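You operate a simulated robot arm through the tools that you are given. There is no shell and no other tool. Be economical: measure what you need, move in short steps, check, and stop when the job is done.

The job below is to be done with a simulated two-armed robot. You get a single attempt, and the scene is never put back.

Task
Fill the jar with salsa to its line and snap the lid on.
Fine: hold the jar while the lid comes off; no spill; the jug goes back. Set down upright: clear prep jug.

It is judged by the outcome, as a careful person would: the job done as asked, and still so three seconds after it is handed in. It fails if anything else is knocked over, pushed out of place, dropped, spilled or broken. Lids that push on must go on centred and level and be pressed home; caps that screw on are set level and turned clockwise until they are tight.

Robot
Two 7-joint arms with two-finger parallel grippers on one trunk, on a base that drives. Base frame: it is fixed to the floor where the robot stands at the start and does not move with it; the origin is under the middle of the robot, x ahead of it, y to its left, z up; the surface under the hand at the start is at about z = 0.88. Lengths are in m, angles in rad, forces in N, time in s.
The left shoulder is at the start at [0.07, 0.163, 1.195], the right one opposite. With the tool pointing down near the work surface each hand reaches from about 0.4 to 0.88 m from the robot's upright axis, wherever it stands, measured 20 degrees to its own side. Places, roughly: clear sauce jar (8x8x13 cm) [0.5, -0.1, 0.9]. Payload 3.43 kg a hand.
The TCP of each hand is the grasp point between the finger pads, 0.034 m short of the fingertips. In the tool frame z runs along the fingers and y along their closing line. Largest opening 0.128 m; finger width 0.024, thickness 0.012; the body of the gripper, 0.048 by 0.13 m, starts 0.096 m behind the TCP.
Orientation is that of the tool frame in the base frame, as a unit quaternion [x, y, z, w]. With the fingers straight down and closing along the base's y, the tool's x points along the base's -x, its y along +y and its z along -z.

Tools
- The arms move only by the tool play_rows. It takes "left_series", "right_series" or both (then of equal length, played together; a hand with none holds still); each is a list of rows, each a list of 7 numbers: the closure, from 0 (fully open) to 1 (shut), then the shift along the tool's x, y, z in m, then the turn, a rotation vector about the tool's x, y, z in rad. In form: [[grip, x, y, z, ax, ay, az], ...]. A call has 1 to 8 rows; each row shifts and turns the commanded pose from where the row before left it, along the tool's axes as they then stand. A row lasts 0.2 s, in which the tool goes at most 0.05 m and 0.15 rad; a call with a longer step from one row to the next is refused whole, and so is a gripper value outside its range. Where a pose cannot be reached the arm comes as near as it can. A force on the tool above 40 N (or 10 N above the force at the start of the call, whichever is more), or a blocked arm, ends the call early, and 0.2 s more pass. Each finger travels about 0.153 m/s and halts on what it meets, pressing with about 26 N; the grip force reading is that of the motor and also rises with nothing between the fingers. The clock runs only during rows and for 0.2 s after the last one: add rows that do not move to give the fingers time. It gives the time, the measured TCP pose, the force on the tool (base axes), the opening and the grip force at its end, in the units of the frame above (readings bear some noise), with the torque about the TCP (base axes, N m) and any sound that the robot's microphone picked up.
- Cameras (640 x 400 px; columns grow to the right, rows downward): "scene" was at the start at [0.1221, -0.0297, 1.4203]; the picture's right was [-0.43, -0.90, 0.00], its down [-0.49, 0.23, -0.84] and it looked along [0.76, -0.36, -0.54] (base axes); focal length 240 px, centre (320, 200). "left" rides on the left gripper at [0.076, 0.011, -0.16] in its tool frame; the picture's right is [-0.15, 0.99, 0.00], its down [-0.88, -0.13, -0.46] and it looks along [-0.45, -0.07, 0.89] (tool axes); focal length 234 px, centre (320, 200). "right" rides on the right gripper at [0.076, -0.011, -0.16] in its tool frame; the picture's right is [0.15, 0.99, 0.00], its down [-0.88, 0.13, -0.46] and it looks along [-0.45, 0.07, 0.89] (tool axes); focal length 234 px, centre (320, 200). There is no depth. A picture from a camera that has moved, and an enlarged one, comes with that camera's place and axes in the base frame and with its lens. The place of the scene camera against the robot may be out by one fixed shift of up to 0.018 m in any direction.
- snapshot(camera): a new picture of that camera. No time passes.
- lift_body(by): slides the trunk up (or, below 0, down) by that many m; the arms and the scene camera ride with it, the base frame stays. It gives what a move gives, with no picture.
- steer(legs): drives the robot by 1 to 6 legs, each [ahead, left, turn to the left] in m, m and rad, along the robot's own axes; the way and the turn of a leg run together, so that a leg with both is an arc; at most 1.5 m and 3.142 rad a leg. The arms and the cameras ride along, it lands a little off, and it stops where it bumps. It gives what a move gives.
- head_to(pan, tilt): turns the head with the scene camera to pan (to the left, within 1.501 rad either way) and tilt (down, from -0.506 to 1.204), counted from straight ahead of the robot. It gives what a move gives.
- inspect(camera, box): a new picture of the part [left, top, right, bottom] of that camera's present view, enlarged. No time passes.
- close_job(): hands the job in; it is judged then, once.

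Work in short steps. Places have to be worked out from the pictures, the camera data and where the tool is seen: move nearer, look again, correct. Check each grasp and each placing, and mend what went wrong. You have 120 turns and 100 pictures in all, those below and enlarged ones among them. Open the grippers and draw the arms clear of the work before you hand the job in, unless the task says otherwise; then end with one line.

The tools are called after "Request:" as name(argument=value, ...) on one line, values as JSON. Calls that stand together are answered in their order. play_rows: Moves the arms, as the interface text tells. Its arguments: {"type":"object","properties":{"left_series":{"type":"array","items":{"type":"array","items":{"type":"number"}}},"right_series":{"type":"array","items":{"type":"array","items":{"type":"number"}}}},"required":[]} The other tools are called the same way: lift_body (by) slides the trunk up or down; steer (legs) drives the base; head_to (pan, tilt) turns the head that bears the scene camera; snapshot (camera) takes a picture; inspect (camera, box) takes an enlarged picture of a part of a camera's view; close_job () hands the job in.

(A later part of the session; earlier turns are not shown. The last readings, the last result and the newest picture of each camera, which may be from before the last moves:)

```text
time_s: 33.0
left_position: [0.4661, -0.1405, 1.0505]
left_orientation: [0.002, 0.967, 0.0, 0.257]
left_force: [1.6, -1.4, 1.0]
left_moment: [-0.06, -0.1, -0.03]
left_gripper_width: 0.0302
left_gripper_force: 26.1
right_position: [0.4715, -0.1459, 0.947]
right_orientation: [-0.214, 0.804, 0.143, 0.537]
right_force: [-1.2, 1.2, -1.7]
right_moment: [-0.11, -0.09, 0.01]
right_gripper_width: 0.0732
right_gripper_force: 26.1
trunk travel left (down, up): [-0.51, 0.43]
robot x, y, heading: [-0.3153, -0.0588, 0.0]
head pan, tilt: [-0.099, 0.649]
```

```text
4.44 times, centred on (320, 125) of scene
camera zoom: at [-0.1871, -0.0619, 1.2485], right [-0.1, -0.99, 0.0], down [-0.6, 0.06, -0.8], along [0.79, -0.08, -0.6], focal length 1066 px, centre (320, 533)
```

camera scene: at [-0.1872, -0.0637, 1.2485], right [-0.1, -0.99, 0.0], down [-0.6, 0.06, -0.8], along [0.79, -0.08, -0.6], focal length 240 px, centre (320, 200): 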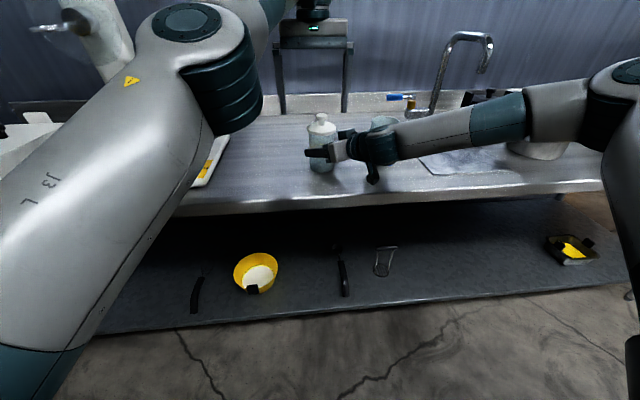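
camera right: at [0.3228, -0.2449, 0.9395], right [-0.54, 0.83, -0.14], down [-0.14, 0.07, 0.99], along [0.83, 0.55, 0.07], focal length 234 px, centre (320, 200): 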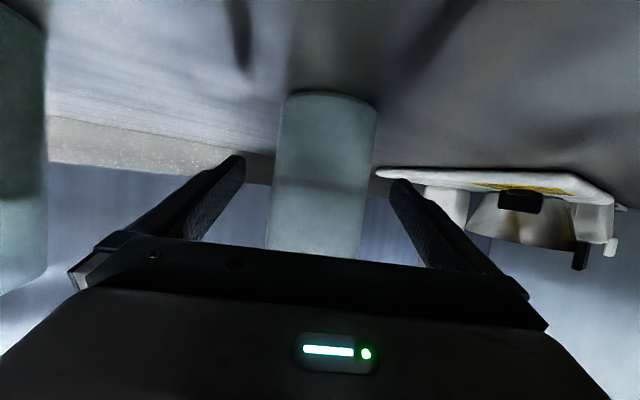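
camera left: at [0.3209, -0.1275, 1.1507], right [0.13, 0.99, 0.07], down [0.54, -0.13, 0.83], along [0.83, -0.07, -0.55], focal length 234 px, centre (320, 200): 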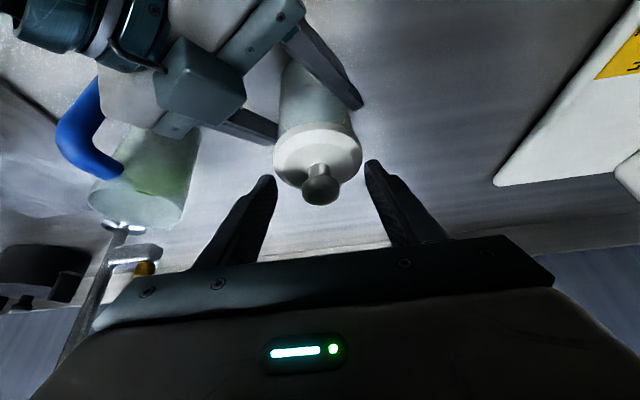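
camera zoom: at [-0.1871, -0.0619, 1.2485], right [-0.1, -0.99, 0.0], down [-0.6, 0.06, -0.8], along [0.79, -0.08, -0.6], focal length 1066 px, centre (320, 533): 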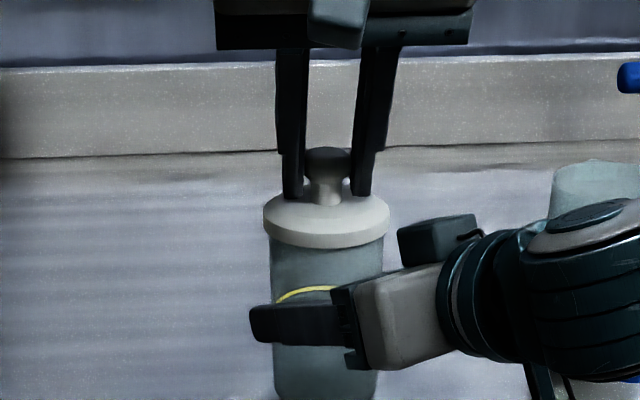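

The knob is gripped, and the lid-seated TCP is (0.4665, -0.141, 1.050). I pull straight up gently.

Request:
play_rows(left_series=[[1, -0.003, 0, -0.0052, 0, 0, 0], [1, -0.003, 0, -0.0052, 0, 0, 0], [1, -0.005, 0, -0.0087, 0, 0, 0], [1, -0.005, 0, -0.0087, 0, 0, 0], [1, 0, 0, 0, 0, 0, 0]], right_series=[[1, 0, 0, 0, 0, 0, 0], [1, 0, 0, 0, 0, 0, 0], [1, 0, 0, 0, 0, 0, 0], [1, 0, 0, 0, 0, 0, 0], [1, 0, 0, 0, 0, 0, 0]])

Request:
inspect(camera="scene", box=[260, 80, 380, 170])

```text
time_s: 34.2
left_position: [0.4655, -0.141, 1.0836]
left_orientation: [0.002, 0.966, 0.0, 0.257]
left_force: [0.3, -0.2, 0.1]
left_moment: [0.0, -0.02, 0.01]
left_gripper_width: 0.0302
left_gripper_force: 25.6
right_position: [0.4714, -0.1452, 0.9482]
right_orientation: [-0.215, 0.804, 0.143, 0.536]
right_force: [-0.3, 0.5, 1.1]
right_moment: [0.0, 0.02, -0.02]
right_gripper_width: 0.0735
right_gripper_force: 26.3
trunk travel left (down, up): [-0.51, 0.43]
robot x, y, heading: [-0.3119, -0.0589, -0.004]
head pan, tilt: [-0.099, 0.649]
heard: snap
```

```text
4.44 times, centred on (320, 125) of scene
camera zoom: at [-0.1868, -0.0619, 1.2485], right [-0.1, -1.0, 0.0], down [-0.6, 0.06, -0.8], along [0.79, -0.08, -0.6], focal length 1066 px, centre (320, 533)
```

zoom: 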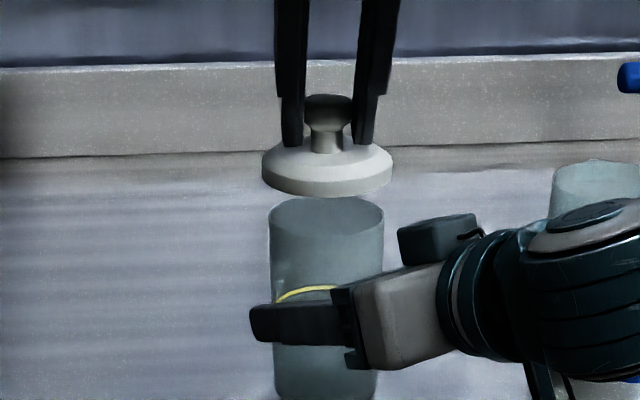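

The lid came off with a snap and hangs level. I lift it a little more and carry it off to the left.

Request:
play_rows(left_series=[[1, -0.01, 0, -0.0173, 0, 0, 0], [1, -0.015, 0, -0.026, 0, 0, 0], [1, 0.009, 0.035, -0.005, 0, 0, 0], [1, 0.009, 0.035, -0.005, 0, 0, 0], [1, 0.009, 0.035, -0.005, 0, 0, 0], [1, 0.009, 0.035, -0.005, 0, 0, 0], [1, 0.009, 0.035, -0.005, 0, 0, 0], [1, 0, 0, 0, 0, 0, 0]], right_series=[[1, 0, 0, 0, 0, 0, 0], [1, 0, 0, 0, 0, 0, 0], [1, 0, 0, 0, 0, 0, 0], [1, 0, 0, 0, 0, 0, 0], [1, 0, 0, 0, 0, 0, 0], [1, 0, 0, 0, 0, 0, 0], [1, 0, 0, 0, 0, 0, 0], [1, 0, 0, 0, 0, 0, 0]])

Request:
play_rows(right_series=[[0.6, 0, 0, 0, 0, 0, 0], [0.3, 0, 0, 0, 0, 0, 0], [0, 0, 0, 0, 0, 0, 0], [0, 0, 0, 0, 0, 0, 0]], left_series=[[1, 0, 0, 0, 0, 0, 0], [1, 0, 0, 0, 0, 0, 0], [1, 0, 0, 0, 0, 0, 0], [1, 0, 0, 0, 0, 0, 0]])

Request:
snapshot(camera="scene")

Request:
snapshot(camera="right")

```text
time_s: 36.0
left_position: [0.4133, 0.0323, 1.1314]
left_orientation: [0.002, 0.966, 0.0, 0.257]
left_force: [0.5, -1.3, -0.1]
left_moment: [0.03, -0.02, 0.01]
left_gripper_width: 0.0301
left_gripper_force: 26.1
right_position: [0.472, -0.1455, 0.9478]
right_orientation: [-0.214, 0.804, 0.143, 0.536]
right_force: [-0.3, -0.5, 0.3]
right_moment: [0.01, 0.0, 0.01]
right_gripper_width: 0.0736
right_gripper_force: 25.8
trunk travel left (down, up): [-0.51, 0.43]
robot x, y, heading: [-0.315, -0.0578, 0.001]
head pan, tilt: [-0.099, 0.649]
```

```text
time_s: 37.0
left_position: [0.4131, 0.0317, 1.1324]
left_orientation: [0.003, 0.967, 0.0, 0.256]
left_force: [0.2, -0.1, 0.5]
left_moment: [-0.02, 0.02, -0.04]
left_gripper_width: 0.0304
left_gripper_force: 26.1
right_position: [0.4702, -0.1457, 0.9474]
right_orientation: [-0.215, 0.803, 0.144, 0.537]
right_force: [-0.2, -1.0, 0.3]
right_moment: [0.0, 0.02, 0.0]
right_gripper_width: 0.128
right_gripper_force: 0.0
trunk travel left (down, up): [-0.51, 0.43]
robot x, y, heading: [-0.3168, -0.0593, 0.001]
head pan, tilt: [-0.099, 0.649]
```

```text
67 pictures are left
camera scene: at [-0.1871, -0.0619, 1.2485], right [-0.1, -0.99, 0.0], down [-0.6, 0.06, -0.8], along [0.79, -0.08, -0.6], focal length 240 px, centre (320, 200)
```

scene: 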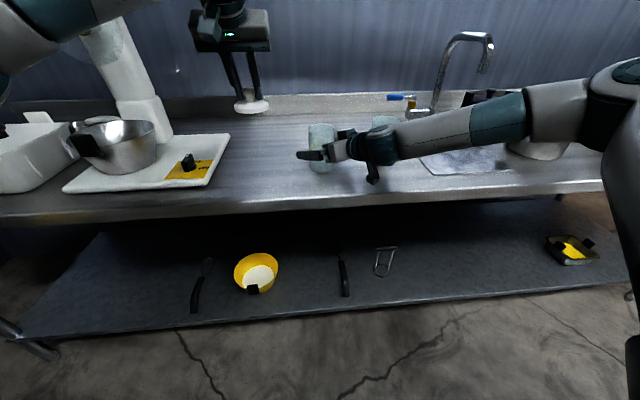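

```text
66 pictures are left
camera right: at [0.3226, -0.2451, 0.9396], right [-0.54, 0.83, -0.14], down [-0.14, 0.07, 0.99], along [0.83, 0.55, 0.07], focal length 234 px, centre (320, 200)
```

right: 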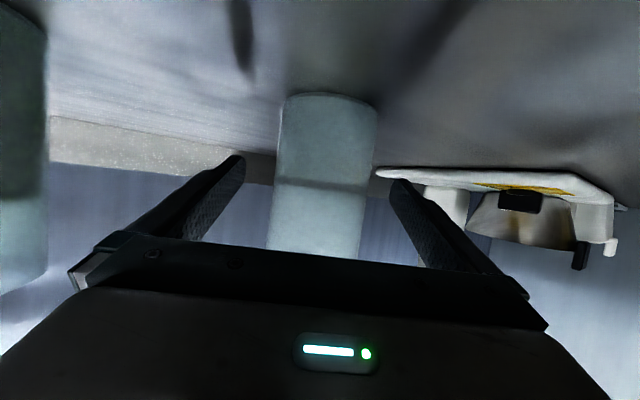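

The lid is held clear and the jar is released. I back the right hand straight out, away from the jar.

Request:
play_rows(right_series=[[0, 0.0139, 0, -0.036, 0, 0, 0], [0, 0.0139, 0, -0.036, 0, 0, 0], [0, 0.0139, 0, -0.036, 0, 0, 0], [0, 0.0139, 0, -0.036, 0, 0, 0], [0, 0, 0, 0, 0, 0, 0]], left_series=[[1, 0, 0, 0, 0, 0, 0], [1, 0, 0, 0, 0, 0, 0], [1, 0, 0, 0, 0, 0, 0], [1, 0, 0, 0, 0, 0, 0], [1, 0, 0, 0, 0, 0, 0]])

Request:
inspect(camera="scene", box=[280, 90, 440, 190])

```text
time_s: 38.2
left_position: [0.413, 0.0338, 1.132]
left_orientation: [0.002, 0.966, 0.0, 0.257]
left_force: [0.7, -0.4, 0.1]
left_moment: [-0.01, 0.01, -0.02]
left_gripper_width: 0.0303
left_gripper_force: 26.2
right_position: [0.337, -0.2214, 0.9501]
right_orientation: [-0.214, 0.804, 0.142, 0.537]
right_force: [0.7, 0.4, -1.0]
right_moment: [0.0, 0.0, -0.02]
right_gripper_width: 0.1282
right_gripper_force: 0.0
trunk travel left (down, up): [-0.51, 0.43]
robot x, y, heading: [-0.3141, -0.0622, 0.001]
head pan, tilt: [-0.099, 0.649]
```

```text
4.00 times, centred on (360, 140) of scene
camera zoom: at [-0.1862, -0.0611, 1.2484], right [-0.1, -1.0, 0.0], down [-0.6, 0.06, -0.8], along [0.79, -0.08, -0.61], focal length 959 px, centre (160, 440)
```

zoom: 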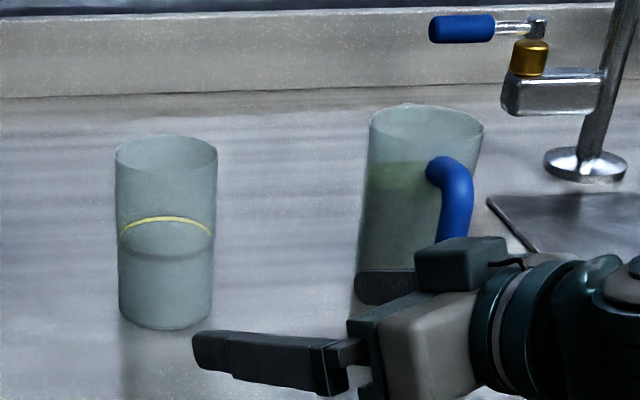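

The empty jar shows its fill ring at about half height. The jug is about three-quarters full. I slide the right hand over in front of the jug handle.

Request:
play_rows(right_series=[[0, 0.0081, -0.0318, -0.0203, 0, 0, 0], [0, 0.0081, -0.0318, -0.0203, 0, 0, 0], [0, 0.0081, -0.0318, -0.0203, 0, 0, 0], [0, 0.0081, -0.0318, -0.0203, 0, 0, 0], [0, 0, 0, 0, 0, 0, 0]], left_series=[[1, 0, 0, 0, 0, 0, 0], [1, 0, 0, 0, 0, 0, 0], [1, 0, 0, 0, 0, 0, 0], [1, 0, 0, 0, 0, 0, 0], [1, 0, 0, 0, 0, 0, 0]])

Request:
play_rows(right_series=[[0, 0, 0, 0, 0.121, 0, 0.048], [0, 0, 0, 0, 0.121, 0, 0.048], [0, 0, 0, 0, 0, 0, 0]], left_series=[[1, 0, 0, 0, 0, 0, 0], [1, 0, 0, 0, 0, 0, 0], [1, 0, 0, 0, 0, 0, 0]])

Request:
snapshot(camera="right")

```text
time_s: 39.4
left_position: [0.4128, 0.0337, 1.1321]
left_orientation: [0.001, 0.966, 0.0, 0.257]
left_force: [0.3, 0.5, -0.2]
left_moment: [-0.02, 0.0, 0.02]
left_gripper_width: 0.0301
left_gripper_force: 25.9
right_position: [0.3262, -0.3759, 0.9507]
right_orientation: [-0.214, 0.803, 0.143, 0.537]
right_force: [0.4, 0.1, -0.7]
right_moment: [0.01, -0.03, 0.0]
right_gripper_width: 0.128
right_gripper_force: 0.0
trunk travel left (down, up): [-0.51, 0.43]
robot x, y, heading: [-0.3138, -0.06, -0.004]
head pan, tilt: [-0.099, 0.649]
```

```text
time_s: 40.2
left_position: [0.4123, 0.0329, 1.1318]
left_orientation: [0.003, 0.967, 0.0, 0.256]
left_force: [-0.5, -0.2, -0.3]
left_moment: [0.0, 0.03, 0.01]
left_gripper_width: 0.0306
left_gripper_force: 26.1
right_position: [0.3253, -0.3765, 0.9505]
right_orientation: [-0.109, 0.824, 0.07, 0.551]
right_force: [0.4, -0.7, 0.1]
right_moment: [0.02, -0.02, 0.01]
right_gripper_width: 0.1278
right_gripper_force: 0.1
trunk travel left (down, up): [-0.51, 0.43]
robot x, y, heading: [-0.3168, -0.0631, 0.001]
head pan, tilt: [-0.099, 0.649]
```

```text
64 pictures are left
camera right: at [0.156, -0.4345, 0.9434], right [-0.31, 0.94, -0.14], down [-0.12, 0.11, 0.99], along [0.94, 0.32, 0.08], focal length 234 px, centre (320, 200)
```

right: 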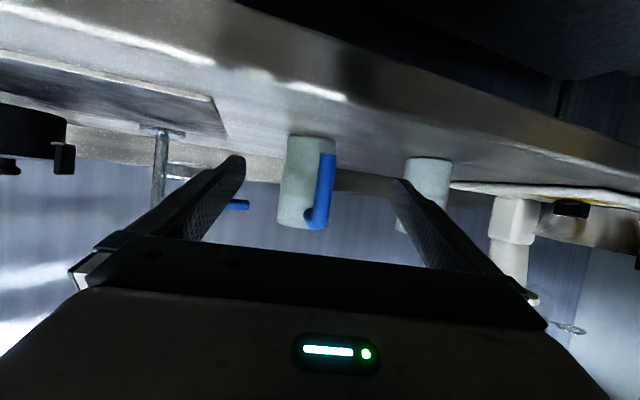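

There is no reach limit here, so I turn the remaining 15° so that the hand faces straight ahead at the handle.

Request:
play_rows(right_series=[[0, 0, 0, 0, 0.121, 0, 0.048], [0, 0, 0, 0, 0.121, 0, 0.048], [0, 0, 0, 0, 0, 0, 0]], left_series=[[1, 0, 0, 0, 0, 0, 0], [1, 0, 0, 0, 0, 0, 0], [1, 0, 0, 0, 0, 0, 0]])

Request:
snapshot(camera="right")

```text
time_s: 41.0
left_position: [0.4135, 0.0316, 1.1318]
left_orientation: [0.003, 0.966, -0.001, 0.257]
left_force: [-0.4, -0.4, -0.2]
left_moment: [0.01, -0.01, 0.05]
left_gripper_width: 0.0301
left_gripper_force: 26.0
right_position: [0.3249, -0.3778, 0.9515]
right_orientation: [-0.002, 0.831, -0.003, 0.556]
right_force: [-0.1, -0.1, 0.2]
right_moment: [-0.01, -0.01, 0.0]
right_gripper_width: 0.128
right_gripper_force: 0.0
trunk travel left (down, up): [-0.51, 0.43]
robot x, y, heading: [-0.3126, -0.0595, -0.001]
head pan, tilt: [-0.099, 0.649]
```

```text
63 pictures are left
camera right: at [0.1467, -0.3906, 0.9437], right [-0.06, 0.99, -0.14], down [-0.09, 0.14, 0.99], along [0.99, 0.07, 0.08], focal length 234 px, centre (320, 200)
```

right: 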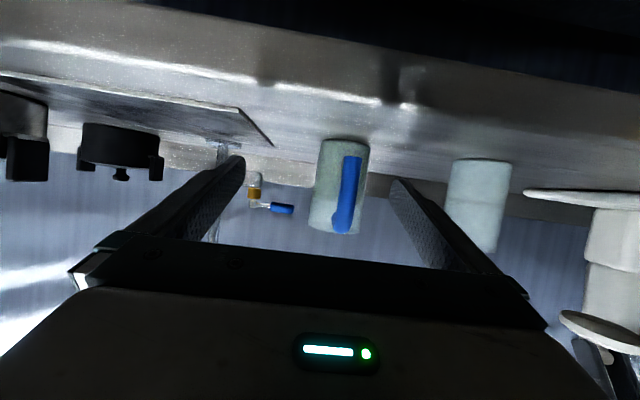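

Handle estimate: (0.424, -0.3395), z 0.90–0.99. I align and advance to x≈0.385.

Request:
play_rows(right_series=[[0, -0.0114, 0.019, 0.0277, 0, 0, 0], [0.3, -0.0114, 0.019, 0.0277, 0, 0, 0], [0.4, 0, 0, 0, 0, 0, 0]], left_series=[[1, 0, 0, 0, 0, 0, 0], [1, 0, 0, 0, 0, 0, 0], [1, 0, 0, 0, 0, 0, 0]])

Request:
snapshot(camera="right")

Request:
inspect(camera="scene", box=[310, 90, 470, 190])

```text
time_s: 41.8
left_position: [0.4117, 0.0327, 1.133]
left_orientation: [0.002, 0.966, 0.001, 0.257]
left_force: [-0.1, -0.6, 0.2]
left_moment: [-0.01, 0.03, -0.01]
left_gripper_width: 0.0302
left_gripper_force: 25.5
right_position: [0.3855, -0.3398, 0.9528]
right_orientation: [-0.003, 0.831, -0.002, 0.556]
right_force: [0.3, -0.3, 0.3]
right_moment: [-0.01, -0.04, 0.02]
right_gripper_width: 0.0765
right_gripper_force: 0.1
trunk travel left (down, up): [-0.51, 0.43]
robot x, y, heading: [-0.3159, -0.0604, 0.004]
head pan, tilt: [-0.099, 0.649]
```

```text
62 pictures are left
camera right: at [0.2071, -0.353, 0.9439], right [-0.06, 0.99, -0.14], down [-0.09, 0.14, 0.99], along [0.99, 0.07, 0.08], focal length 234 px, centre (320, 200)
```

right: 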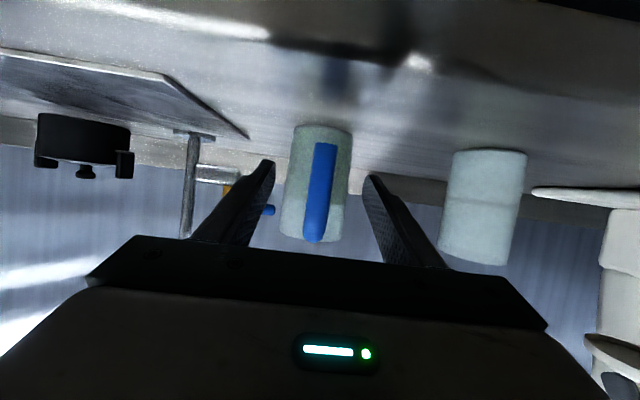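

```text
4.00 times, centred on (390, 140) of scene
camera zoom: at [-0.1878, -0.0626, 1.2486], right [-0.1, -0.99, 0.0], down [-0.6, 0.06, -0.8], along [0.79, -0.08, -0.6], focal length 959 px, centre (40, 440)
```

zoom: 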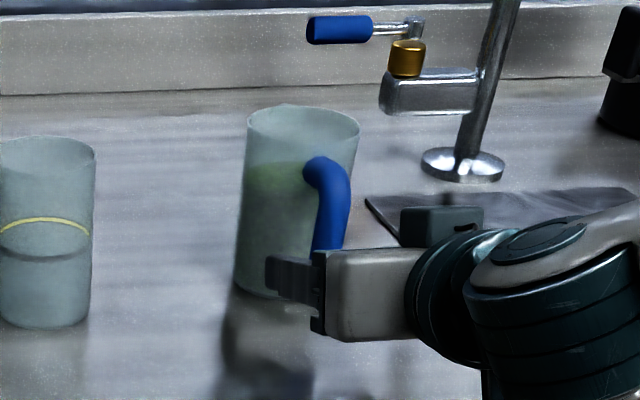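

The handle is centred between the fingers. I advance another 0.03 m and close on it.

Request:
play_rows(right_series=[[0.4, -0.006, 0, 0.0145, 0, 0, 0], [0.4, -0.006, 0, 0.0145, 0, 0, 0], [0.6, 0, 0, 0, 0, 0, 0], [0.8, 0, 0, 0, 0, 0, 0], [1, 0, 0, 0, 0, 0, 0], [1, 0, 0, 0, 0, 0, 0]], left_series=[[1, 0, 0, 0, 0, 0, 0], [1, 0, 0, 0, 0, 0, 0], [1, 0, 0, 0, 0, 0, 0], [1, 0, 0, 0, 0, 0, 0], [1, 0, 0, 0, 0, 0, 0], [1, 0, 0, 0, 0, 0, 0]])

Request:
inspect(camera="scene", box=[310, 90, 470, 190])

Request:
snapshot(camera="right")

```text
time_s: 43.2
left_position: [0.413, 0.0331, 1.1328]
left_orientation: [0.002, 0.966, 0.001, 0.257]
left_force: [-0.4, 0.8, -0.1]
left_moment: [-0.01, 0.0, 0.02]
left_gripper_width: 0.0298
left_gripper_force: 25.7
right_position: [0.418, -0.3406, 0.9508]
right_orientation: [-0.003, 0.831, -0.003, 0.556]
right_force: [-0.7, -0.5, 1.8]
right_moment: [0.17, -0.07, -0.02]
right_gripper_width: 0.0213
right_gripper_force: 26.5
trunk travel left (down, up): [-0.51, 0.43]
robot x, y, heading: [-0.3168, -0.0587, -0.002]
head pan, tilt: [-0.099, 0.649]
```

```text
4.00 times, centred on (390, 140) of scene
camera zoom: at [-0.1873, -0.0619, 1.2486], right [-0.1, -0.99, 0.0], down [-0.6, 0.06, -0.8], along [0.79, -0.08, -0.6], focal length 959 px, centre (40, 440)
```

zoom: 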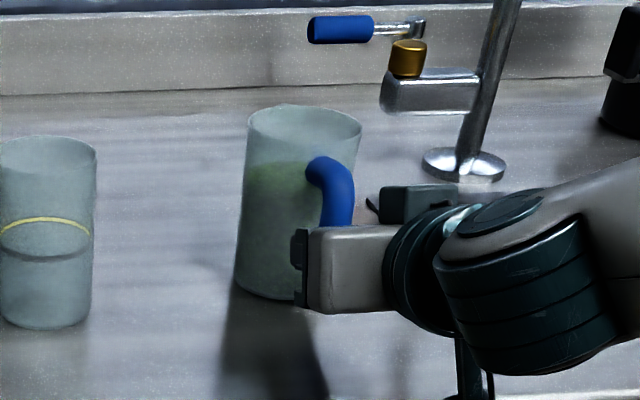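

```text
59 pictures are left
camera right: at [0.239, -0.3528, 0.9433], right [-0.06, 0.99, -0.14], down [-0.09, 0.14, 0.99], along [0.99, 0.07, 0.08], focal length 234 px, centre (320, 200)
```

right: 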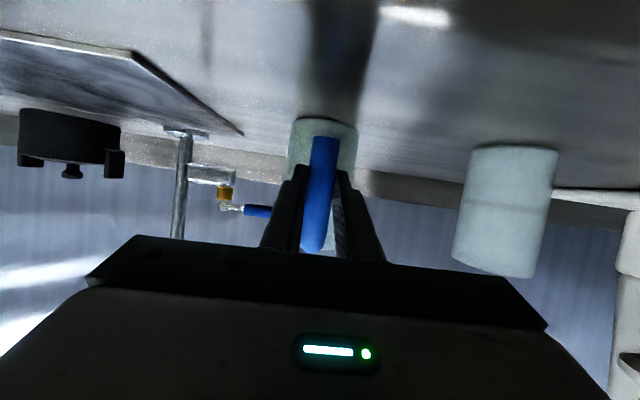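

The handle is gripped with the opening at 0.021 m, so the return pose is TCP (0.418, -0.3405, 0.951). I lift slowly by a centimetre to see whether the jug stays upright.

Request:
play_rows(right_series=[[1, -0.003, 0, -0.0012, 0, 0, 0], [1, -0.003, 0, -0.0012, 0, 0, 0], [1, -0.003, 0, -0.0012, 0, 0, 0], [1, 0, 0, 0, 0, 0, 0], [1, 0, 0, 0, 0, 0, 0]], left_series=[[1, 0, 0, 0, 0, 0, 0], [1, 0, 0, 0, 0, 0, 0], [1, 0, 0, 0, 0, 0, 0], [1, 0, 0, 0, 0, 0, 0], [1, 0, 0, 0, 0, 0, 0]])

Request:
inspect(camera="scene", box=[310, 90, 470, 190])

Request:
snapshot(camera="right")

```text
time_s: 44.4
left_position: [0.4145, 0.0323, 1.1312]
left_orientation: [0.002, 0.966, 0.001, 0.257]
left_force: [-0.5, 0.1, -0.3]
left_moment: [0.0, -0.01, 0.0]
left_gripper_width: 0.0301
left_gripper_force: 25.9
right_position: [0.4159, -0.3384, 0.9608]
right_orientation: [-0.003, 0.831, -0.003, 0.556]
right_force: [0.9, 0.1, -4.9]
right_moment: [0.01, 0.43, 0.02]
right_gripper_width: 0.0213
right_gripper_force: 25.6
trunk travel left (down, up): [-0.51, 0.43]
robot x, y, heading: [-0.3148, -0.0608, -0.002]
head pan, tilt: [-0.099, 0.649]
```

```text
4.00 times, centred on (390, 140) of scene
camera zoom: at [-0.1865, -0.062, 1.2484], right [-0.1, -0.99, 0.0], down [-0.6, 0.06, -0.8], along [0.79, -0.08, -0.61], focal length 959 px, centre (40, 440)
```

zoom: 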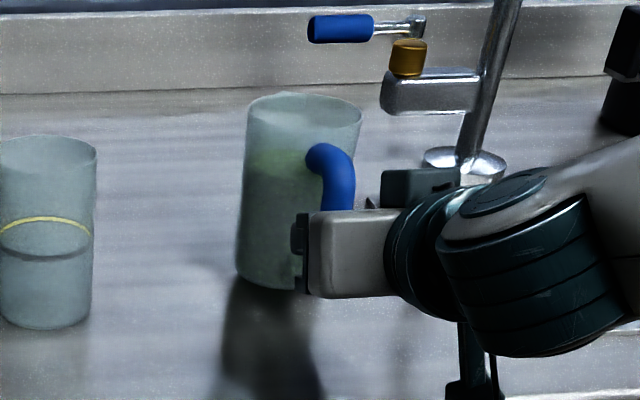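

```text
57 pictures are left
camera right: at [0.2395, -0.3516, 0.9528], right [-0.06, 0.99, -0.14], down [-0.08, 0.14, 0.99], along [0.99, 0.07, 0.08], focal length 234 px, centre (320, 200)
```

right: 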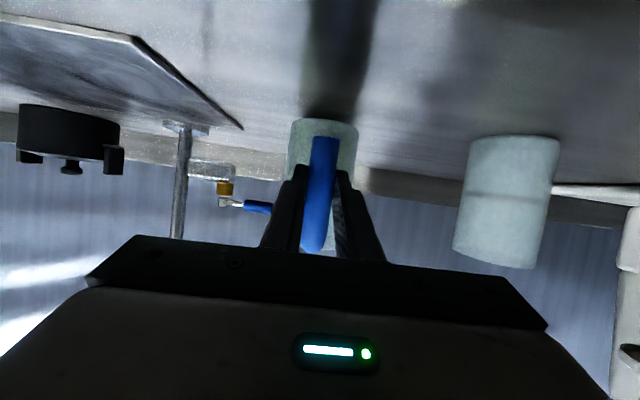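

The jug lifts level (about 0.5 kg, no slip). I raise the trunk so the jug clears the jar.

Request:
lift_body(by=0.14)

Request:
play_rows(right_series=[[1, 0, 0, 0, -0.111, 0, -0.046], [1, 0, 0, 0, -0.111, 0, -0.046], [1, 0, 0, 0, -0.111, 0, -0.046], [1, 0, 0, 0, -0.111, 0, -0.046], [1, 0, 0, 0, 0, 0, 0]], left_series=[[1, 0, 0, 0, 0, 0, 0], [1, 0, 0, 0, 0, 0, 0], [1, 0, 0, 0, 0, 0, 0], [1, 0, 0, 0, 0, 0, 0], [1, 0, 0, 0, 0, 0, 0]])

Request:
snapshot(camera="scene")

```text
time_s: 46.1
left_position: [0.4136, 0.0327, 1.2718]
left_orientation: [0.002, 0.966, 0.0, 0.257]
left_force: [1.5, -0.5, 0.3]
left_moment: [0.02, 0.02, 0.04]
left_gripper_width: 0.0301
left_gripper_force: 25.4
right_position: [0.4174, -0.3382, 1.101]
right_orientation: [-0.004, 0.832, -0.002, 0.555]
right_force: [0.2, 0.4, -5.7]
right_moment: [0.0, 0.48, 0.02]
right_gripper_width: 0.0213
right_gripper_force: 25.6
trunk travel left (down, up): [-0.65, 0.29]
robot x, y, heading: [-0.3153, -0.0567, 0.0]
head pan, tilt: [-0.099, 0.649]
```

```text
time_s: 47.3
left_position: [0.4145, 0.033, 1.2719]
left_orientation: [0.002, 0.966, 0.001, 0.258]
left_force: [-0.8, 0.8, -1.0]
left_moment: [0.03, 0.0, 0.0]
left_gripper_width: 0.03
left_gripper_force: 26.1
right_position: [0.4184, -0.3388, 1.1004]
right_orientation: [-0.201, 0.808, 0.129, 0.538]
right_force: [-0.1, 0.5, -5.1]
right_moment: [-0.19, 0.41, 0.0]
right_gripper_width: 0.0212
right_gripper_force: 26.1
trunk travel left (down, up): [-0.65, 0.29]
robot x, y, heading: [-0.3141, -0.0635, -0.003]
head pan, tilt: [-0.099, 0.649]
```

```text
56 pictures are left
camera scene: at [-0.1862, -0.0618, 1.3884], right [-0.1, -0.99, 0.0], down [-0.6, 0.06, -0.8], along [0.79, -0.08, -0.61], focal length 240 px, centre (320, 200)
```

scene: 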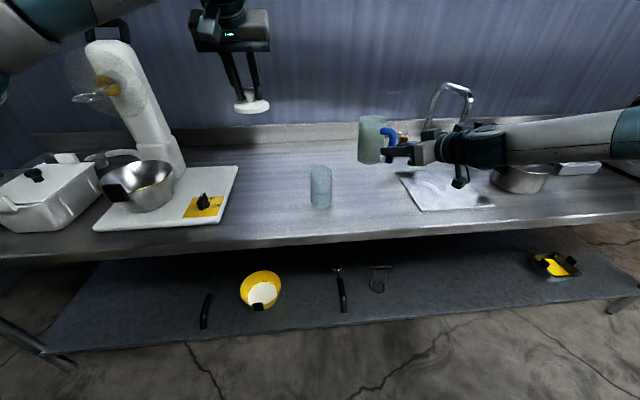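

The jug is upright and clear. I continue the turn to about 55°.

Request:
play_rows(right_series=[[1, 0, 0, 0, -0.111, 0, -0.046], [1, 0, 0, 0, -0.111, 0, -0.046], [1, 0, 0, 0, -0.111, 0, -0.046], [1, 0, 0, 0, -0.111, 0, -0.046], [1, 0, 0, 0, 0, 0, 0]], left_series=[[1, 0, 0, 0, 0, 0, 0], [1, 0, 0, 0, 0, 0, 0], [1, 0, 0, 0, 0, 0, 0], [1, 0, 0, 0, 0, 0, 0], [1, 0, 0, 0, 0, 0, 0]])

Request:
snapshot(camera="scene")

Request:
snapshot(camera="left")

```text
time_s: 48.5
left_position: [0.4131, 0.0328, 1.2721]
left_orientation: [0.003, 0.966, 0.0, 0.257]
left_force: [-0.2, 0.4, -0.2]
left_moment: [0.02, 0.02, -0.01]
left_gripper_width: 0.03
left_gripper_force: 25.6
right_position: [0.4176, -0.3383, 1.1016]
right_orientation: [-0.388, 0.738, 0.254, 0.491]
right_force: [0.1, 1.6, -4.8]
right_moment: [-0.41, 0.23, 0.03]
right_gripper_width: 0.0213
right_gripper_force: 26.5
trunk travel left (down, up): [-0.65, 0.29]
robot x, y, heading: [-0.3186, -0.0633, -0.003]
head pan, tilt: [-0.099, 0.649]
```

```text
55 pictures are left
camera scene: at [-0.1868, -0.0621, 1.3885], right [-0.1, -0.99, 0.0], down [-0.6, 0.06, -0.8], along [0.79, -0.08, -0.61], focal length 240 px, centre (320, 200)
```

scene: 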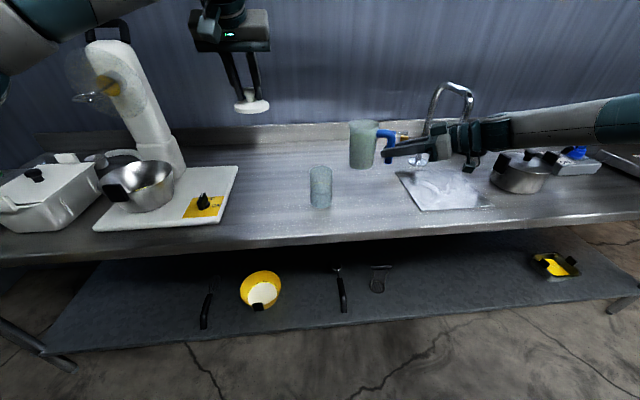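

```text
54 pictures are left
camera left: at [0.2673, 0.0454, 1.3725], right [0.13, 0.99, 0.07], down [0.54, -0.13, 0.83], along [0.83, -0.07, -0.55], focal length 234 px, centre (320, 200)
```

left: 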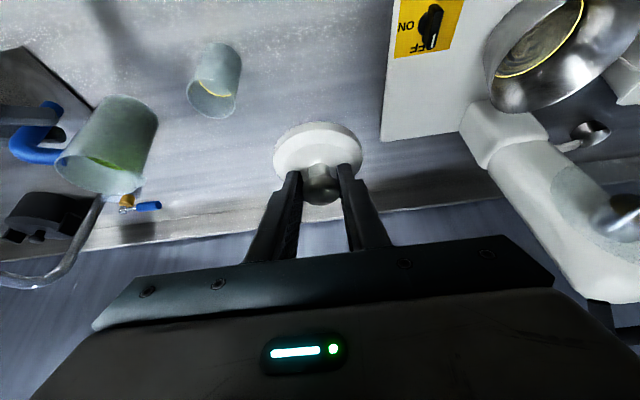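

The left camera sees into the jar, which helps for monitoring. The hand azimuth is 55°, and tilting about the tool's +y pours toward the jar. I line the jug up with the jar, about 3 cm back, and tilt 30° first.

Request:
play_rows(right_series=[[1, -0.0032, 0.0215, 0.0075, 0, 0, 0], [1, -0.0032, 0.0215, 0.0075, 0, 0, 0], [1, -0.0032, 0.0215, 0.0075, 0, 0, 0], [1, 0, 0, 0, 0, 0, 0]], left_series=[[1, 0, 0, 0, 0, 0, 0], [1, 0, 0, 0, 0, 0, 0], [1, 0, 0, 0, 0, 0, 0], [1, 0, 0, 0, 0, 0, 0]])

Request:
play_rows(right_series=[[1, 0, 0, 0, 0, 0.104, 0], [1, 0, 0, 0, 0, 0.104, 0], [1, 0, 0, 0, 0, 0.104, 0], [1, 0, 0, 0, 0, 0.104, 0], [1, 0, 0, 0, 0, 0.104, 0], [1, 0, 0, 0, 0, 0, 0]], left_series=[[1, 0, 0, 0, 0, 0, 0], [1, 0, 0, 0, 0, 0, 0], [1, 0, 0, 0, 0, 0, 0], [1, 0, 0, 0, 0, 0, 0], [1, 0, 0, 0, 0, 0, 0], [1, 0, 0, 0, 0, 0, 0]])

Request:
inspect(camera="scene", box=[240, 100, 440, 225])

Request:
snapshot(camera="left")

```text
time_s: 49.5
left_position: [0.4134, 0.0338, 1.2714]
left_orientation: [0.003, 0.966, 0.0, 0.258]
left_force: [0.6, 1.0, 1.0]
left_moment: [0.03, 0.01, -0.03]
left_gripper_width: 0.0299
left_gripper_force: 26.4
right_position: [0.3792, -0.2818, 1.1018]
right_orientation: [-0.387, 0.738, 0.253, 0.491]
right_force: [-0.7, -0.2, -5.4]
right_moment: [-0.33, 0.26, -0.01]
right_gripper_width: 0.0209
right_gripper_force: 26.0
trunk travel left (down, up): [-0.65, 0.29]
robot x, y, heading: [-0.3163, -0.0652, 0.001]
head pan, tilt: [-0.099, 0.649]
```

```text
time_s: 50.9
left_position: [0.4141, 0.0325, 1.2709]
left_orientation: [0.002, 0.966, 0.001, 0.257]
left_force: [-0.4, 0.5, -0.2]
left_moment: [-0.02, 0.01, -0.01]
left_gripper_width: 0.0301
left_gripper_force: 26.4
right_position: [0.3718, -0.2903, 1.0958]
right_orientation: [-0.426, 0.813, 0.182, 0.353]
right_force: [-0.6, -0.5, -5.4]
right_moment: [-0.31, 0.23, -0.01]
right_gripper_width: 0.0211
right_gripper_force: 26.1
right hand out of reach, approached as far as the arm can: row 4, 5
trunk travel left (down, up): [-0.65, 0.29]
robot x, y, heading: [-0.3196, -0.0635, -0.003]
head pan, tilt: [-0.099, 0.649]
```

```text
3.20 times, centred on (340, 162) of scene
camera zoom: at [-0.1865, -0.0622, 1.3884], right [-0.1, -1.0, 0.0], down [-0.6, 0.06, -0.8], along [0.79, -0.08, -0.61], focal length 767 px, centre (256, 320)
```

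zoom: 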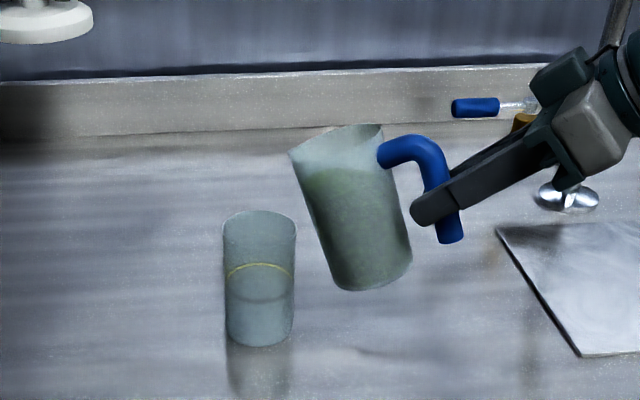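

```text
52 pictures are left
camera left: at [0.2676, 0.0454, 1.3724], right [0.13, 0.99, 0.07], down [0.54, -0.13, 0.83], along [0.83, -0.07, -0.55], focal length 234 px, centre (320, 200)
```

left: 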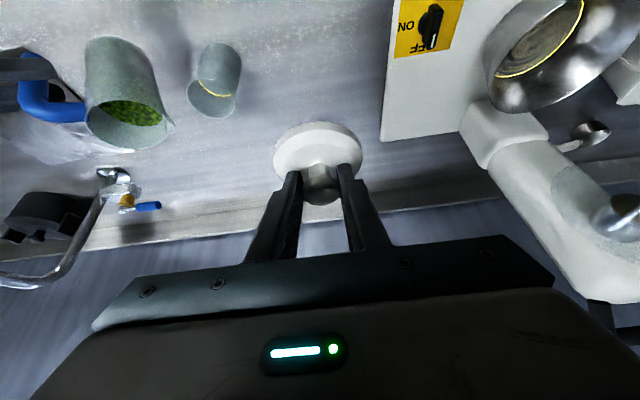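

The tilt stopped at about 20° because the wrist needs the base closer. I draw the jug back 0.12 m in x and then drive the base forward by the same amount.

Request:
play_rows(right_series=[[1, 0.0117, 0.0246, -0.0126, 0, 0, 0], [1, 0.0117, 0.0246, -0.0126, 0, 0, 0], [1, 0.0117, 0.0246, -0.0126, 0, 0, 0], [1, 0.0117, 0.0246, -0.0126, 0, 0, 0], [1, 0, 0, 0, 0, 0, 0]], left_series=[[1, 0.025, 0, -0.0144, 0, 0, 0], [1, 0.025, 0, -0.0144, 0, 0, 0], [1, 0.025, 0, -0.0144, 0, 0, 0], [1, 0.025, 0, -0.0144, 0, 0, 0], [1, 0, 0, 0, 0, 0, 0]])

```text
time_s: 52.1
left_position: [0.2979, 0.0349, 1.2714]
left_orientation: [0.002, 0.967, -0.001, 0.256]
left_force: [1.0, 0.0, 0.9]
left_moment: [0.0, 0.03, 0.01]
left_gripper_width: 0.0302
left_gripper_force: 26.1
right_position: [0.2533, -0.291, 1.0958]
right_orientation: [-0.426, 0.813, 0.183, 0.352]
right_force: [0.5, -0.5, -4.6]
right_moment: [-0.3, 0.23, 0.02]
right_gripper_width: 0.0212
right_gripper_force: 26.6
trunk travel left (down, up): [-0.65, 0.29]
robot x, y, heading: [-0.313, -0.063, -0.005]
head pan, tilt: [-0.099, 0.649]
```

I drive the base forward 0.12 m.

Request:
steer(legs=[[0.12, 0, 0]])

Request:
lift_body(by=0.04)

Request:
play_rows(right_series=[[1, 0, 0, 0, 0, 0.1, 0], [1, 0, 0, 0, 0, 0.1, 0], [1, 0, 0, 0, 0, 0, 0]], left_series=[[1, 0, 0, 0, 0, 0, 0], [1, 0, 0, 0, 0, 0, 0], [1, 0, 0, 0, 0, 0, 0]])

Request:
snapshot(camera="scene")

Request:
snapshot(camera="left")

```text
time_s: 53.3
left_position: [0.414, 0.0346, 1.272]
left_orientation: [0.002, 0.966, 0.0, 0.258]
left_force: [-0.1, -0.3, 0.1]
left_moment: [-0.02, 0.01, -0.02]
left_gripper_width: 0.0305
left_gripper_force: 26.2
right_position: [0.3708, -0.2894, 1.0981]
right_orientation: [-0.426, 0.812, 0.182, 0.353]
right_force: [0.5, 0.0, -4.7]
right_moment: [-0.32, 0.26, -0.03]
right_gripper_width: 0.0209
right_gripper_force: 26.2
trunk travel left (down, up): [-0.65, 0.29]
robot x, y, heading: [-0.1965, -0.0658, -0.003]
head pan, tilt: [-0.099, 0.649]
```

```text
time_s: 54.1
left_position: [0.4144, 0.035, 1.3131]
left_orientation: [0.001, 0.967, 0.001, 0.256]
left_force: [0.5, 0.8, -1.0]
left_moment: [-0.02, 0.02, -0.01]
left_gripper_width: 0.03
left_gripper_force: 25.9
right_position: [0.3705, -0.2887, 1.1357]
right_orientation: [-0.426, 0.813, 0.182, 0.353]
right_force: [0.1, 0.7, -4.7]
right_moment: [-0.31, 0.21, 0.02]
right_gripper_width: 0.0214
right_gripper_force: 26.3
trunk travel left (down, up): [-0.69, 0.25]
robot x, y, heading: [-0.2008, -0.0564, 0.0]
head pan, tilt: [-0.099, 0.649]
```

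```text
time_s: 54.9
left_position: [0.4143, 0.0346, 1.3135]
left_orientation: [0.001, 0.966, 0.0, 0.257]
left_force: [-0.1, 0.4, 0.3]
left_moment: [0.01, 0.02, 0.01]
left_gripper_width: 0.0299
left_gripper_force: 26.0
right_position: [0.3696, -0.2905, 1.1346]
right_orientation: [-0.434, 0.828, 0.163, 0.316]
right_force: [0.1, -0.1, -5.2]
right_moment: [-0.28, 0.23, 0.01]
right_gripper_width: 0.0211
right_gripper_force: 26.2
right hand out of reach, approached as far as the arm can: row 2
trunk travel left (down, up): [-0.69, 0.25]
robot x, y, heading: [-0.1987, -0.0602, -0.003]
head pan, tilt: [-0.099, 0.649]
```

```text
51 pictures are left
camera scene: at [-0.0695, -0.0618, 1.4285], right [-0.1, -1.0, 0.0], down [-0.6, 0.06, -0.8], along [0.79, -0.08, -0.61], focal length 240 px, centre (320, 200)
```

scene: 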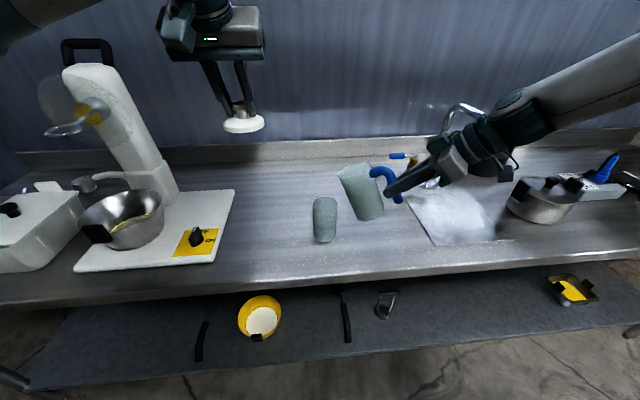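

```text
50 pictures are left
camera left: at [0.2684, 0.0474, 1.4127], right [0.13, 0.99, 0.07], down [0.54, -0.13, 0.83], along [0.83, -0.07, -0.55], focal length 234 px, centre (320, 200)
```

left: 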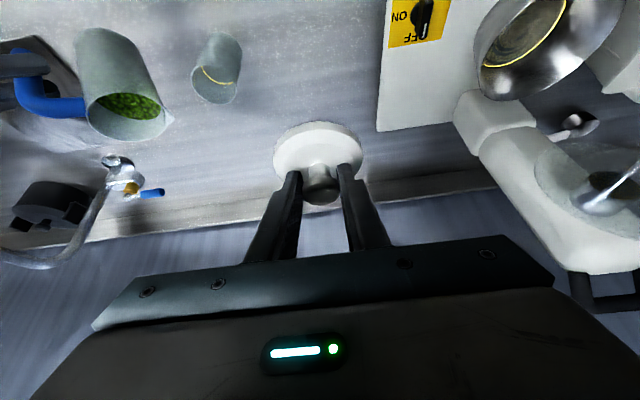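

The limit is tied to the large azimuth rather than to reach. I swing the jug back to an azimuth of about 20°, where the hand pitched freely before.

Request:
play_rows(right_series=[[1, 0, 0, 0, 0.081, 0, 0.091], [1, 0, 0, 0, 0.081, 0, 0.091], [1, 0, 0, 0, 0.081, 0, 0.091], [1, 0, 0, 0, 0.081, 0, 0.091], [1, 0, 0, 0, 0.081, 0, 0.091], [1, 0, 0, 0, 0, 0, 0]], left_series=[[1, 0, 0, 0, 0, 0, 0], [1, 0, 0, 0, 0, 0, 0], [1, 0, 0, 0, 0, 0, 0], [1, 0, 0, 0, 0, 0, 0], [1, 0, 0, 0, 0, 0, 0], [1, 0, 0, 0, 0, 0, 0]])

```text
time_s: 56.3
left_position: [0.4156, 0.0346, 1.3139]
left_orientation: [0.002, 0.966, 0.0, 0.258]
left_force: [-0.2, 0.5, -0.6]
left_moment: [0.02, -0.02, 0.04]
left_gripper_width: 0.0298
left_gripper_force: 25.7
right_position: [0.3696, -0.2947, 1.1327]
right_orientation: [-0.214, 0.904, 0.091, 0.36]
right_force: [0.0, 0.6, -5.4]
right_moment: [-0.16, 0.34, 0.0]
right_gripper_width: 0.0212
right_gripper_force: 25.8
right hand out of reach, approached as far as the arm can: row 2, 3
trunk travel left (down, up): [-0.69, 0.25]
robot x, y, heading: [-0.1934, -0.0632, -0.002]
head pan, tilt: [-0.099, 0.649]
```

The azimuth is now about 27° with tilt about 24°. I shift to line up with the jar along this direction, keeping the lip short of it, then test more tilt.

Request:
play_rows(right_series=[[1, 0.0018, 0.0287, -0.0012, 0, 0, 0], [1, 0.0018, 0.0287, -0.0012, 0, 0, 0], [1, 0.0018, 0.0287, -0.0012, 0, 0, 0], [1, 0, 0, 0, 0, 0.09, 0], [1, 0, 0, 0, 0, 0.09, 0], [1, 0, 0, 0, 0, 0, 0]], left_series=[[1, 0, 0, 0, 0, 0, 0], [1, 0, 0, 0, 0, 0, 0], [1, 0, 0, 0, 0, 0, 0], [1, 0, 0, 0, 0, 0, 0], [1, 0, 0, 0, 0, 0, 0], [1, 0, 0, 0, 0, 0, 0]])

Request:
snapshot(camera="scene")

Request:
snapshot(camera="left")

```text
time_s: 57.7
left_position: [0.4135, 0.035, 1.3116]
left_orientation: [0.002, 0.966, 0.0, 0.257]
left_force: [0.1, -0.3, -0.5]
left_moment: [0.0, -0.01, 0.03]
left_gripper_width: 0.0299
left_gripper_force: 25.5
right_position: [0.3256, -0.2179, 1.1332]
right_orientation: [-0.222, 0.932, 0.071, 0.277]
right_force: [0.7, -0.3, -4.8]
right_moment: [-0.18, 0.25, 0.01]
right_gripper_width: 0.0211
right_gripper_force: 25.9
trunk travel left (down, up): [-0.69, 0.25]
robot x, y, heading: [-0.1969, -0.0631, 0.001]
head pan, tilt: [-0.099, 0.649]
```

```text
49 pictures are left
camera scene: at [-0.0697, -0.0616, 1.4285], right [-0.1, -1.0, 0.0], down [-0.6, 0.06, -0.8], along [0.79, -0.08, -0.6], focal length 240 px, centre (320, 200)
```

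scene: 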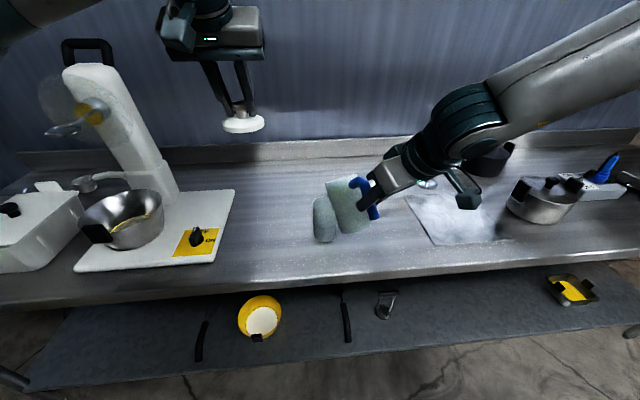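

```text
48 pictures are left
camera left: at [0.2682, 0.0477, 1.4127], right [0.13, 0.99, 0.07], down [0.54, -0.13, 0.83], along [0.83, -0.07, -0.55], focal length 234 px, centre (320, 200)
```

left: 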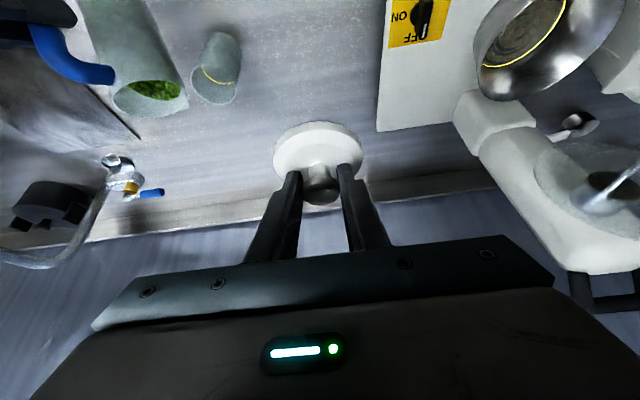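

The hand now tilts freely and is at 34°. The spout lip is at about (0.445, -0.146, 1.10), lined up with the jar and about 3 cm short of its centre. I move 2 cm in and tilt to about 44°.

Request:
play_rows(right_series=[[1, -0.0084, 0, 0.0055, 0, 0, 0], [1, -0.0084, 0, 0.0055, 0, 0, 0], [1, 0, 0, 0, 0, 0.0436, 0], [1, 0, 0, 0, 0, 0.0436, 0], [1, 0, 0, 0, 0, 0.0436, 0], [1, 0, 0, 0, 0, 0.0436, 0], [1, 0, 0, 0, 0, 0, 0]], left_series=[[1, 0, 0, 0, 0, 0, 0], [1, 0, 0, 0, 0, 0, 0], [1, 0, 0, 0, 0, 0, 0], [1, 0, 0, 0, 0, 0, 0], [1, 0, 0, 0, 0, 0, 0], [1, 0, 0, 0, 0, 0, 0], [1, 0, 0, 0, 0, 0, 0]])

Request:
inspect(camera="left", box=[70, 0, 270, 125])

Request:
inspect(camera="scene", box=[270, 150, 430, 250])

```text
time_s: 59.3
left_position: [0.4142, 0.0347, 1.3122]
left_orientation: [0.001, 0.966, 0.001, 0.257]
left_force: [0.3, 0.1, -0.5]
left_moment: [0.02, 0.02, -0.01]
left_gripper_width: 0.03
left_gripper_force: 25.8
right_position: [0.3429, -0.2109, 1.1327]
right_orientation: [-0.228, 0.953, 0.053, 0.194]
right_force: [0.4, 0.8, -4.4]
right_moment: [-0.1, 0.21, -0.04]
right_gripper_width: 0.0209
right_gripper_force: 25.9
trunk travel left (down, up): [-0.69, 0.25]
robot x, y, heading: [-0.1978, -0.0625, 0.0]
head pan, tilt: [-0.099, 0.649]
```

```text
3.20 times, centred on (170, 62) of left
camera zoom: at [0.2684, 0.0475, 1.4127], right [0.13, 0.99, 0.07], down [0.54, -0.13, 0.83], along [0.83, -0.07, -0.55], focal length 749 px, centre (800, 640)
```

zoom: 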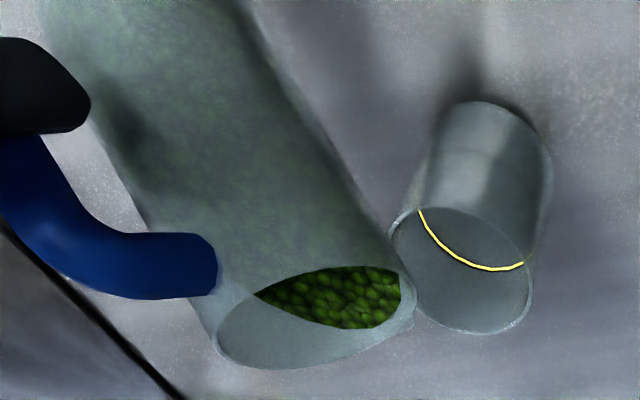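

```text
4.00 times, centred on (350, 200) of scene
camera zoom: at [-0.0695, -0.0618, 1.4285], right [-0.1, -1.0, 0.0], down [-0.6, 0.06, -0.8], along [0.79, -0.08, -0.61], focal length 959 px, centre (200, 200)
```

zoom: 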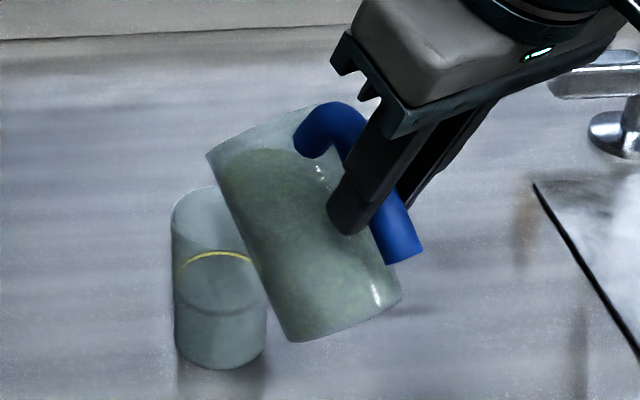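

The salsa is close to the lip and the lip is over the jar, a little before its centre. I tilt about 6° more while creeping forward.

Request:
play_rows(right_series=[[1, -0.0018, 0, 0.0008, 0, 0.035, 0], [1, -0.0018, 0, 0.0008, 0, 0.035, 0], [1, -0.0018, 0, 0.0008, 0, 0.035, 0], [1, 0, 0, 0, 0, 0, 0], [1, 0, 0, 0, 0, 0, 0]], left_series=[[1, 0, 0, 0, 0, 0, 0], [1, 0, 0, 0, 0, 0, 0], [1, 0, 0, 0, 0, 0, 0], [1, 0, 0, 0, 0, 0, 0], [1, 0, 0, 0, 0, 0, 0]])

Request:
inspect(camera="left", box=[70, 0, 270, 125])

Request:
inspect(camera="scene", box=[270, 150, 430, 250])

```text
time_s: 60.5
left_position: [0.4137, 0.0343, 1.3129]
left_orientation: [0.001, 0.966, 0.001, 0.258]
left_force: [0.3, 0.9, -0.1]
left_moment: [-0.03, -0.02, 0.03]
left_gripper_width: 0.0294
left_gripper_force: 26.0
right_position: [0.3472, -0.2071, 1.1324]
right_orientation: [-0.229, 0.962, 0.04, 0.143]
right_force: [0.3, 0.6, -4.8]
right_moment: [-0.07, 0.16, 0.02]
right_gripper_width: 0.021
right_gripper_force: 25.7
trunk travel left (down, up): [-0.69, 0.25]
robot x, y, heading: [-0.1949, -0.0659, 0.001]
head pan, tilt: [-0.099, 0.649]
```

```text
3.20 times, centred on (170, 62) of left
camera zoom: at [0.2684, 0.0475, 1.4127], right [0.13, 0.99, 0.07], down [0.54, -0.13, 0.83], along [0.83, -0.07, -0.55], focal length 749 px, centre (800, 640)
```

zoom: 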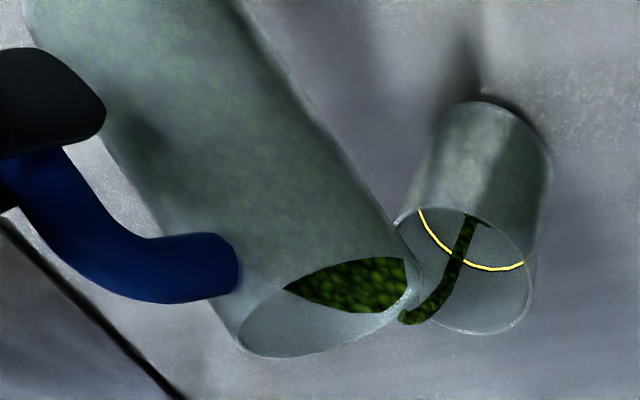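

```text
4.00 times, centred on (350, 200) of scene
camera zoom: at [-0.0695, -0.0618, 1.4285], right [-0.1, -1.0, 0.0], down [-0.6, 0.06, -0.8], along [0.79, -0.08, -0.61], focal length 959 px, centre (200, 200)
```

zoom: 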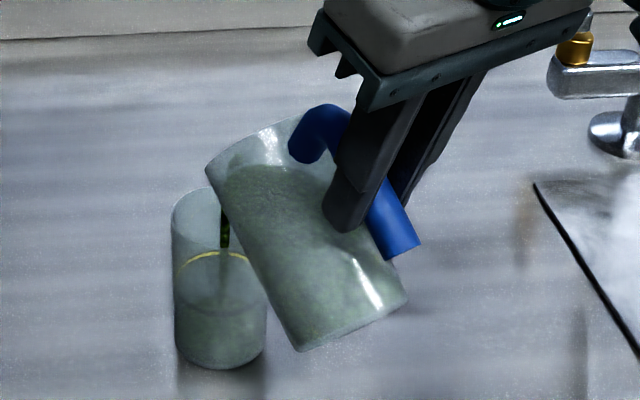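

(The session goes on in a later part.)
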